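You operate a simulated robot arm through the tools that you are given. There is no shell and no other tool. Be economical: measure what you need, move in short steps, check, and stop when the job is done.

Carry out the task below with a simulated robot arm. There is one attempt and no reset: what you move stays moved.

TASK
Put one of the croquettes from the table on the black baking tray.
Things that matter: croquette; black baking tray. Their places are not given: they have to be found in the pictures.

It is judged by the outcome, as a careful person would: the job done as asked, and still so three seconds after it is handed in. It fails if anything else is knocked over, pushed out of place, dropped, spilled or broken.

THE ROBOT
A 6-joint arm with a two-finger parallel gripper, fixed in place. Base frame: the origin is at the foot of the arm, x ahead of it, y to its left, z up; the work surface is at about z = 0. Lengths are in cm, angles in degrees, forces in N, time in s.
With the tool pointing down near the work surface it reaches from about 14 to 58 cm from the base axis. Its first joint turns from -66.0 to 66.0 degrees. Payload 2.1 kg.
Tool frame: the origin (TCP) lies between the finger pads and is the grasp point; the fingertips stand 3 cm ahead of it; z points along the fingers, y is the line along which they close. The gripper opens to 9.4 cm. The fingers are 2.8 cm wide and 1 cm thick; the gripper's body (5 by 9.6 cm) begins 5.5 cm behind the TCP.
Orientation is told as [roll, pitch, yaw] about the base's x, y, z axes, in that order, counted from this pose: with the fingers straight down and closing along the base's y, the tool's x points along the base's -x, its y along +y and its z along -z.

THE INTERFACE
- The arm moves only by the tool drive_tool. Its argument "series" is a list of rows, each a list of 2 entries, a list of its own where there are three numbers: the shift along the tool's x, y, z in units of 20 mm (1.0 is 20 mm), then the turn about the tool's z in units of 5 degrees (1.0 is 5 degrees). In form: [[[tx, ty, tz], spin], ...]. A call has 1 to 20 rows; each row shifts and turns the commanded pose from where the row before left it, along the tool's axes as they then stand. "claw" is the gripper command, from -1 (shut) to 1 (fully open), values between in proportion, set as the call begins (left out, the last holds). A call with a number of a shift or a turn outside -1 to 1 is refused whole. A row lasts 0.2 s, in which the tool goes at most 5 cm and 8.6 degrees; a call with a longer step from one row to the next is refused whole, and so is a gripper value outside its range. A pose out of reach is approached as far as the arm can. The call stops where the force on the tool passes 40 N (or 10 N more than at its start, if that is more) or the arm is blocked; 0.2 s more then pass. The fingers move at their own pace (about 7.2 cm/s each) and stop on an object; they squeeze with about 35 N. The grip force told is the motor's: it shows also when the fingers shut on nothing. Time passes only in rows, and 0.2 s behind the last, so rows that do not move let the fingers close. It gives the time, the measured TCP pose, the force on the tool (base axes), the opening and the grip force at its end, in the units of the frame above (readings bear some noise).
- Cameras (640 x 400 px; columns grow to the right, rows downward): "scene" is fixed at [4.26, -37.3, 46.64]; the picture's right is [0.83, -0.56, 0.00], its down [-0.40, -0.59, -0.70] and it looks along [0.39, 0.58, -0.71] (base axes); focal length 296 px, centre (320, 200). "wrist" rides on the gripper at [-3.7, 0, -5.8] in the tool frame; the picture's right is [0.00, -1.00, 0.00], its down [0.97, 0.00, -0.24] and it looks along [0.24, 0.00, 0.97] (tool axes); focal length 218 px, centre (320, 200).
- snapshot(camera): a new picture of that camera. No time passes.
- measure_at(camera, pixels): for up to 12 pixels [column, row] of the newest picture of that camera ("zoom" is the newest enlarged one), the place [x, y, z] in the base frame of the surface seen there, good to about 0.2 cm. No time passes.
- inspect(camera, box): a new picture of the part [left, top, right, bottom] of that camera's present view, enlarged. No time passes.
- sign_off(): hands the job in; it is judged then, once.

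Work in short steps. Measure before you move; look again where a grasp or a placing could have gone wrong, and mend it. You have 60 turns and 30 pictures in all, the two below and enlarged ones among them. Open the gripper and draw the arm clear of the work before you hand the job in, unless the task says otherwise; then end with one line.

The tools are called after "Request:" as a command line: name --argument value ..., lists and objects as JSON in quotes. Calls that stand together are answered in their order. drive_tool: Moves the arm, as the interface text tells. Its arguments: {"type":"object","properties":{"series":{"type":"array","items":{"type":"array"}},"claw":{"type":"number"}},"required":["series"]} The other tools are called the same way: snapshot (camera) takes a picture; measure_at (camera, pixels) gives the place of the surface under pixels of a picture; inspect (camera, box) takes an enlarged picture of a part of a camera's view; sign_off () hands the job in.

At the start:

```text
time: 0.0
tcp_pos: [30.93, -21.19, 25.25]
ee_rot: [0.0, 0.0, -0.1]
ft_force: [0.7, -0.7, -0.1]
opening: 9.41
grip_force: 0.1
```

scene: 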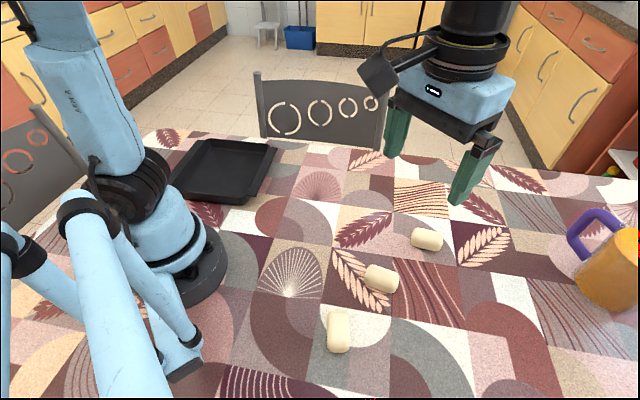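
wrist: 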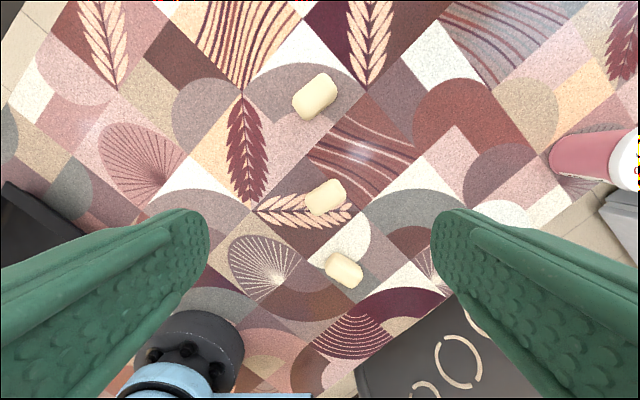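

The croquettes appear at scene (427,239), (381,279) and (338,332), and the tray at about (225,170). I'll measure them.

Request:
measure_at --camera "scene" --pixels '[[427, 236], [381, 276], [338, 330], [225, 165], [205, 140], [277, 146], [250, 203], [170, 190], [242, 148], [215, 185], [190, 180], [245, 185]]'

Request:
inspect --camera "scene" --box '[300, 200, 460, 360]'

Request:
measure_at --camera "wrist" --pixels '[[315, 96], [297, 103], [335, 90], [325, 196], [308, 202], [343, 188], [344, 270], [328, 260], [360, 280]]'

```text
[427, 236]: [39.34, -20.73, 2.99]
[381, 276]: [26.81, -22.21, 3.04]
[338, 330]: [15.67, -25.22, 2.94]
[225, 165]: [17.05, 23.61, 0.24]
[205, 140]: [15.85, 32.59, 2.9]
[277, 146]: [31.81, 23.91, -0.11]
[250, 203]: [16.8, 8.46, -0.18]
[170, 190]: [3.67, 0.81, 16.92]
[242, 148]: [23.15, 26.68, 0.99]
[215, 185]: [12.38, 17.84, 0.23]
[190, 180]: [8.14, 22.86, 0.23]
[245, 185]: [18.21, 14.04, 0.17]
```

```text
2.50 times, centred on (380, 280) of scene
```

zoom: 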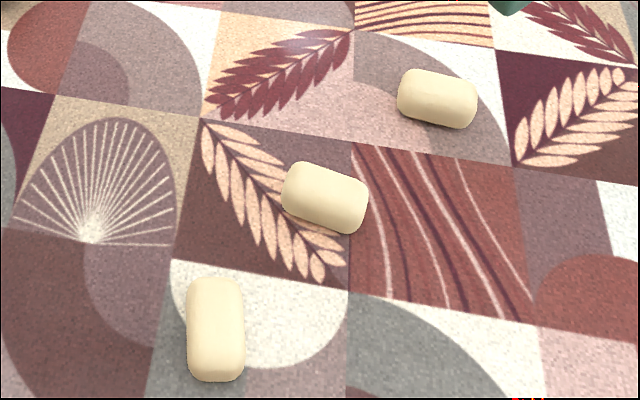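

```text
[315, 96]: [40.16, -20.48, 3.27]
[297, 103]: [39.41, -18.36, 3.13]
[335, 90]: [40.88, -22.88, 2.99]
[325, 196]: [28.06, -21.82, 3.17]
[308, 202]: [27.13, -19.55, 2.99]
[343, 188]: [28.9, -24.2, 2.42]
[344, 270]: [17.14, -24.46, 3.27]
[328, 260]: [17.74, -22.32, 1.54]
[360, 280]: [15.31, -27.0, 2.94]
```

I'll take the middle croquette, which has room all round. First I need its axis and outline.

Request:
inspect --camera "wrist" --box '[280, 171, 370, 227]'

Request:
inspect --camera "scene" --box '[150, 120, 310, 220]'

```text
7.11 times, centred on (325, 199) of wrist
```

zoom: 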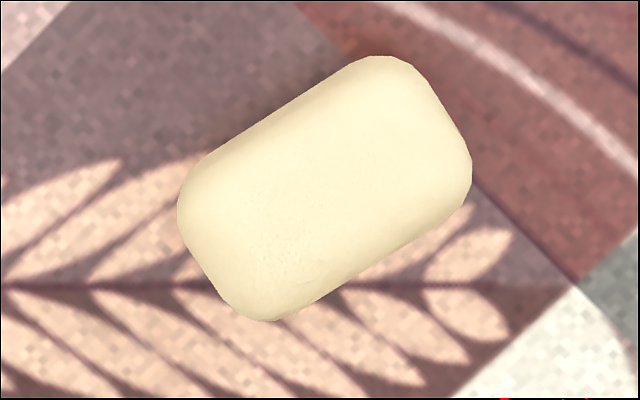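

```text
4.00 times, centred on (230, 170) of scene
```

zoom: 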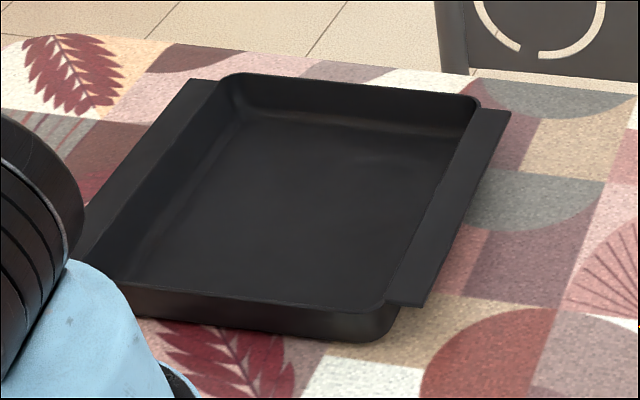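

The croquette is centred near (27.6, -21.9), with its long axis at about -60° in the base frame. I'll move over it, turn the tool +60° about its z and come partway down.

Request:
drive_tool --claw 1 --series '[[[0.83, -0.175, 0], 0], [[0.83, -0.175, 0], 0], [[0, 0, 0.5], 1], [[0, 0, 0.5], 1], [[0, 0, 0.5], 1], [[0, 0, 0.5], 1], [[0, 0, 0.5], 1], [[0, 0, 0.5], 1], [[0, 0, 0.5], 1], [[0, 0, 0.5], 1], [[0, 0, 0.5], 1], [[0, 0, 0.5], 1], [[0, 0, 0.5], 1], [[0, 0, 0.5], 1], [[0, 0, 0], 0]]'

Request:
snapshot --camera "wrist"

```text
time: 3.2
tcp_pos: [27.51, -21.72, 13.41]
ee_rot: [0.0, 0.0, -60.1]
ft_force: [0.3, -0.1, 0.4]
opening: 9.43
grip_force: 0.1
```

```text
24 pictures are left
```

wrist: 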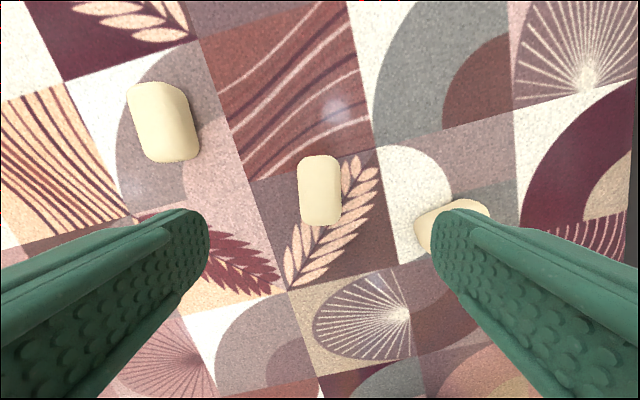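

The alignment looks good, with the croquette at columns 298–341. I'll measure its edges to check the centre.

Request:
measure_at --camera "wrist" --pixels '[[319, 162], [319, 190], [319, 220], [302, 190], [337, 190], [425, 235]]'

```text
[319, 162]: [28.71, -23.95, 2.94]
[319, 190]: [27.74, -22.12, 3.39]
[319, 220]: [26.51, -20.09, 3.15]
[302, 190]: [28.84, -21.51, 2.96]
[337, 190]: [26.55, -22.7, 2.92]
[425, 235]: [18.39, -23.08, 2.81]
```

The centre is about (27.6, -22.0). I'll descend to TCP z ≈ 3.7, so the tips stop about 0.7 cm above the table.

Request:
drive_tool --series '[[[-0.13, 0, 0.6], 0], [[0, 0, 0.6], 0], [[0, 0, 0.6], 0], [[0, 0, 0.6], 0], [[0, 0, 0.6], 0], [[0, 0, 0.6], 0], [[0, 0, 0.5], 0], [[0, 0, 0.4], 0], [[0, 0, 0.35], 0], [[0, 0, 0], 0]]'

```text
time: 5.4
tcp_pos: [27.52, -22.05, 3.48]
ee_rot: [0.0, 0.0, -60.0]
ft_force: [0.4, 0.5, 0.6]
opening: 9.4
grip_force: 0.1
```

It's in place, so I'll close the fingers moderately.

Request:
drive_tool --claw -0.5 --series '[[[0, 0, 0], 0], [[0, 0, 0], 0], [[0, 0, 0], 0], [[0, 0, 0], 0], [[0, 0, 0], 0]]'

```text
time: 6.6
tcp_pos: [27.45, -22.06, 3.55]
ee_rot: [-0.1, 0.0, -60.0]
ft_force: [0.1, 0.4, 27.7]
opening: 3.36
grip_force: 34.9
```

It's gripped at 3.36 cm with 35 N. I'll lift it slowly.

Request:
drive_tool --series '[[[0, 0, -0.2], 0], [[0, 0, -0.4], 0], [[0, 0, -0.5], 0], [[0, 0, -0.7], 0], [[0, 0, -0.7], 0], [[0, 0, -0.7], 0], [[0, 0, -0.7], 0], [[0, 0, -0.6], 0], [[0, 0, -0.5], 0], [[0, 0, 0], 0]]'

Request:
snapshot --camera "wrist"

Request:
snapshot --camera "scene"

```text
time: 8.8
tcp_pos: [27.59, -22.06, 13.71]
ee_rot: [0.0, 0.0, -60.0]
ft_force: [-0.9, -0.3, -0.5]
opening: 3.26
grip_force: 35.0
```

```text
23 pictures are left
```

wrist: 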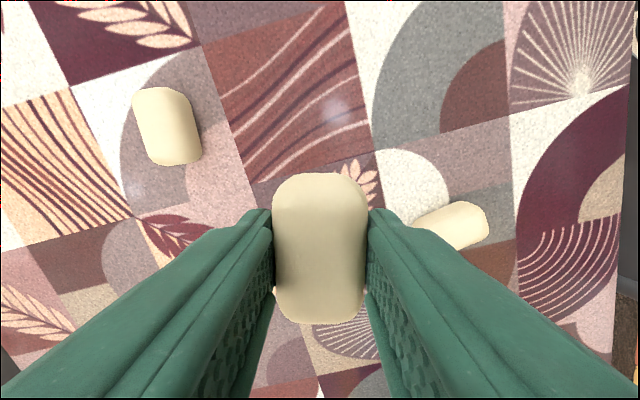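

```text
22 pictures are left
```

scene: 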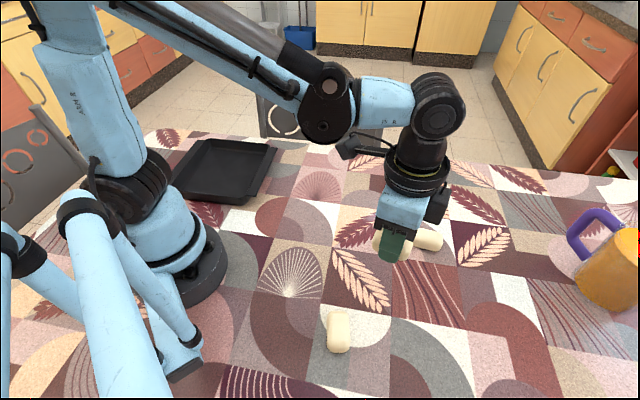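

The croquette is held. I'll carry it at this height toward the tray interior near (17.5, 21), starting with half the way.

Request:
drive_tool --series '[[[0.4, 0.12, -0.2], 0], [[0.7, 0.21, -0.2], 0], [[0.8, 0.24, -0.2], 0], [[0.8, 0.24, 0], 0], [[0.8, 0.24, 0], 0], [[0.8, 0.24, 0], 0], [[0.8, 0.24, 0], 0], [[0.8, 0.24, 0], 0], [[0.8, 0.24, 0], 0], [[0.8, 0.24, 0], 0], [[0.8, 0.24, 0], 0], [[0.8, 0.24, 0], 0], [[0.8, 0.24, 0], 0], [[0.5, 0.15, 0], 0], [[0, 0, 0], 0]]'

Request:
measure_at --camera "scene" --pixels '[[230, 172], [212, 154], [262, 153], [246, 192], [187, 188]]'

```text
time: 12.0
tcp_pos: [22.51, -0.87, 14.78]
ee_rot: [-0.1, 0.0, -60.0]
ft_force: [-1.3, -0.2, -0.7]
opening: 3.24
grip_force: 35.1
```

```text
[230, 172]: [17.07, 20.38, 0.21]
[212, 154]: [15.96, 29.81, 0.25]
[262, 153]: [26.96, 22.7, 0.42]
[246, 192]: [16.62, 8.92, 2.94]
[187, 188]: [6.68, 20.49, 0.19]
```

The tray floor's centre is about (17.3, 21.3) at z ≈ 0.2, with the rim at about 2.9. I'll continue there.

Request:
drive_tool --series '[[[0.4, 0.125, 0], 0], [[0.7, 0.22, 0], 0], [[0.8, 0.25, 0], 0], [[0.8, 0.25, 0], 0], [[0.8, 0.25, 0], 0], [[0.8, 0.25, 0], 0], [[0.8, 0.25, 0], 0], [[0.8, 0.25, 0], 0], [[0.8, 0.25, 0], 0], [[0.8, 0.25, 0], 0], [[0.8, 0.25, 0], 0], [[0.8, 0.25, 0], 0], [[0.8, 0.25, 0], 0], [[0.7, 0.25, 0], 0], [[0.3, 0.22, 0], 0], [[0, 0, 0], 0]]'

Request:
snapshot --camera "wrist"

Request:
snapshot --camera "scene"

```text
time: 15.4
tcp_pos: [17.83, 21.52, 14.71]
ee_rot: [0.1, 0.0, -60.0]
ft_force: [0.1, -0.3, -0.4]
opening: 3.25
grip_force: 34.8
```

```text
21 pictures are left
```

wrist: 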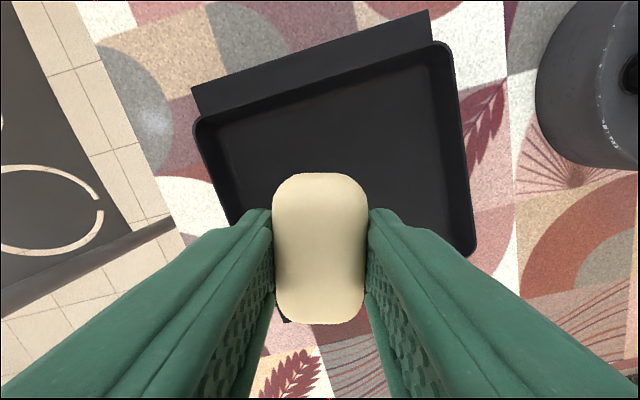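

```text
20 pictures are left
```

scene: 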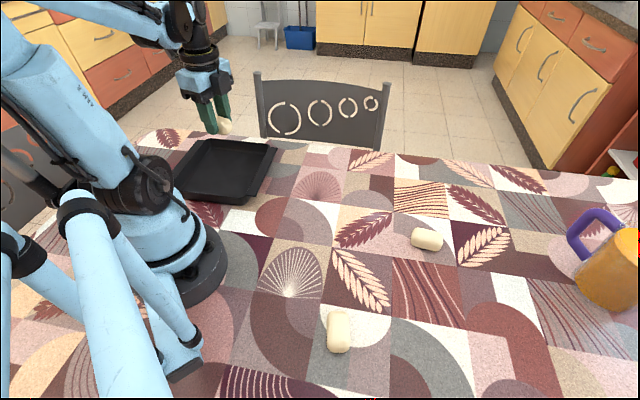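

I'll measure the tray's inner edges in the wrist view.

Request:
measure_at --camera "wrist" --pixels '[[198, 122], [440, 45], [474, 250], [215, 130], [430, 65], [455, 240], [235, 205], [420, 140], [320, 130], [460, 205]]'

```text
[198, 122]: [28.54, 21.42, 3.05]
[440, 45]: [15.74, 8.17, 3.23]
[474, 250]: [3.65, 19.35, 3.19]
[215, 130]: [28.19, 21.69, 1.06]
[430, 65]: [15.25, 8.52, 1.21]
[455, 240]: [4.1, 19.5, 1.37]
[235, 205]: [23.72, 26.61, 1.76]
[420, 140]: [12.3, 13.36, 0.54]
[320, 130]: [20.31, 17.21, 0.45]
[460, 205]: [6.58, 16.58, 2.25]
```

The tray's rim centre is about (16.1, 20.4). I'll shift 2 cm and lower to TCP z ≈ 4.

Request:
drive_tool --series '[[[0, -0.5, 0], 0], [[0, -0.5, 0], 0], [[0, 0, 0.6], 0], [[0, 0, 0.7], 0], [[0, 0, 0.7], 0], [[0, 0, 0.7], 0], [[0, 0, 0.7], 0], [[0, 0, 0.6], 0], [[0, 0, 0.5], 0], [[0, 0, 0.4], 0], [[0, 0, 0.3], 0], [[0, 0, 0.15], 0], [[0, 0, 0], 0]]'

```text
time: 18.2
tcp_pos: [16.21, 20.48, 4.22]
ee_rot: [0.0, 0.0, -60.0]
ft_force: [0.1, -0.1, -0.1]
opening: 3.27
grip_force: 34.9
```

I'll go down a little more until it touches.

Request:
drive_tool --series '[[[0, 0, 0.1], 0], [[0, 0, 0.08], 0], [[0, 0, 0], 0]]'

Request:
snapshot --camera "scene"

```text
time: 18.6
tcp_pos: [16.22, 20.49, 4.01]
ee_rot: [-0.3, -0.1, -60.0]
ft_force: [-1.0, -0.9, 26.9]
opening: 3.26
grip_force: 35.2
stopped in row 2: the force on the tool passed its limit (the readings are from after the stop); the commanded pose is now the measured one
```

```text
19 pictures are left
```

scene: 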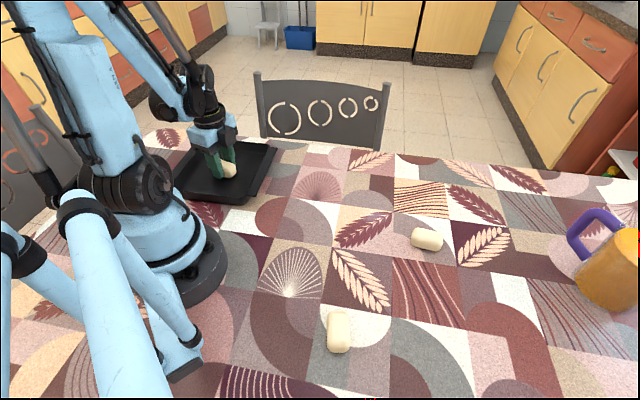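

It has touched the tray floor (about 27 N upward at z 4.0). I'll ease up slightly and open partway, keeping the fingers inside the tray.

Request:
drive_tool --series '[[[0, 0, -0.04], 0], [[0, 0, 0], 0]]'

Request:
drive_tool --claw 0.3 --series '[[[0, 0, 0], 0], [[0, 0, 0], 0], [[0, 0, 0], 0], [[0, 0, 0], 0]]'

Request:
drive_tool --series '[[[0, 0, -0.2], 0], [[0, 0, -0.4], 0], [[0, 0, -0.6], 0], [[0, 0, -0.8], 0], [[0, 0, -0.8], 0], [[0, 0, -0.8], 0], [[0, 0, -0.8], 0], [[0, 0, -0.8], 0], [[0, 0, -0.8], 0], [[0, 0, 0], 0]]'

Request:
snapshot --camera "wrist"

Request:
snapshot --camera "scene"

```text
time: 19.2
tcp_pos: [16.2, 20.42, 4.05]
ee_rot: [-0.1, -0.1, -60.1]
ft_force: [-1.1, 0.0, -0.5]
opening: 3.26
grip_force: 35.2
```

```text
time: 20.2
tcp_pos: [16.31, 20.46, 4.1]
ee_rot: [-0.1, -0.1, -60.0]
ft_force: [0.6, -0.1, 0.5]
opening: 6.12
grip_force: 0.0
```

```text
time: 22.4
tcp_pos: [16.05, 20.61, 16.14]
ee_rot: [-0.1, -0.1, -60.0]
ft_force: [0.9, -0.3, 0.2]
opening: 6.11
grip_force: 0.0
```

```text
18 pictures are left
```

wrist: 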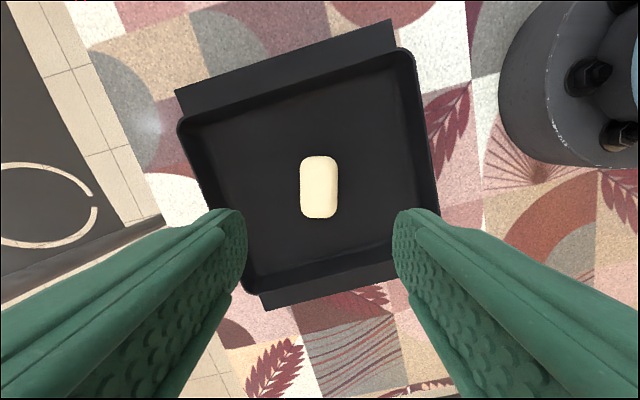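

```text
17 pictures are left
```

scene: 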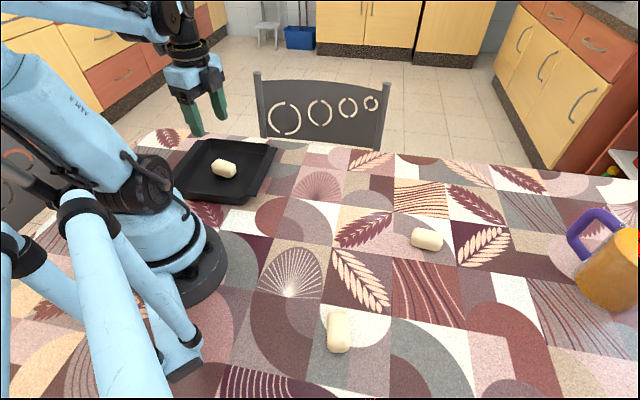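

The croquette rests in the tray and nothing else has moved. I'll raise the arm clear with the gripper open.

Request:
drive_tool --claw 1 --series '[[[0, 0, -0.6], 0], [[0, 0, -0.8], 0], [[0, 0, -0.8], 0], [[0, 0, -0.6], 0], [[0, 0, 0], 0]]'

Request:
sign_off

```text
time: 23.6
tcp_pos: [16.19, 20.5, 21.69]
ee_rot: [-0.2, -0.1, -60.0]
ft_force: [0.3, 0.4, -0.1]
opening: 9.4
grip_force: 0.0
```

```text
The job is handed in.
```

One croquette is on the black baking tray, the other two are untouched on the table, and the job is handed in with the gripper open and the arm raised clear.
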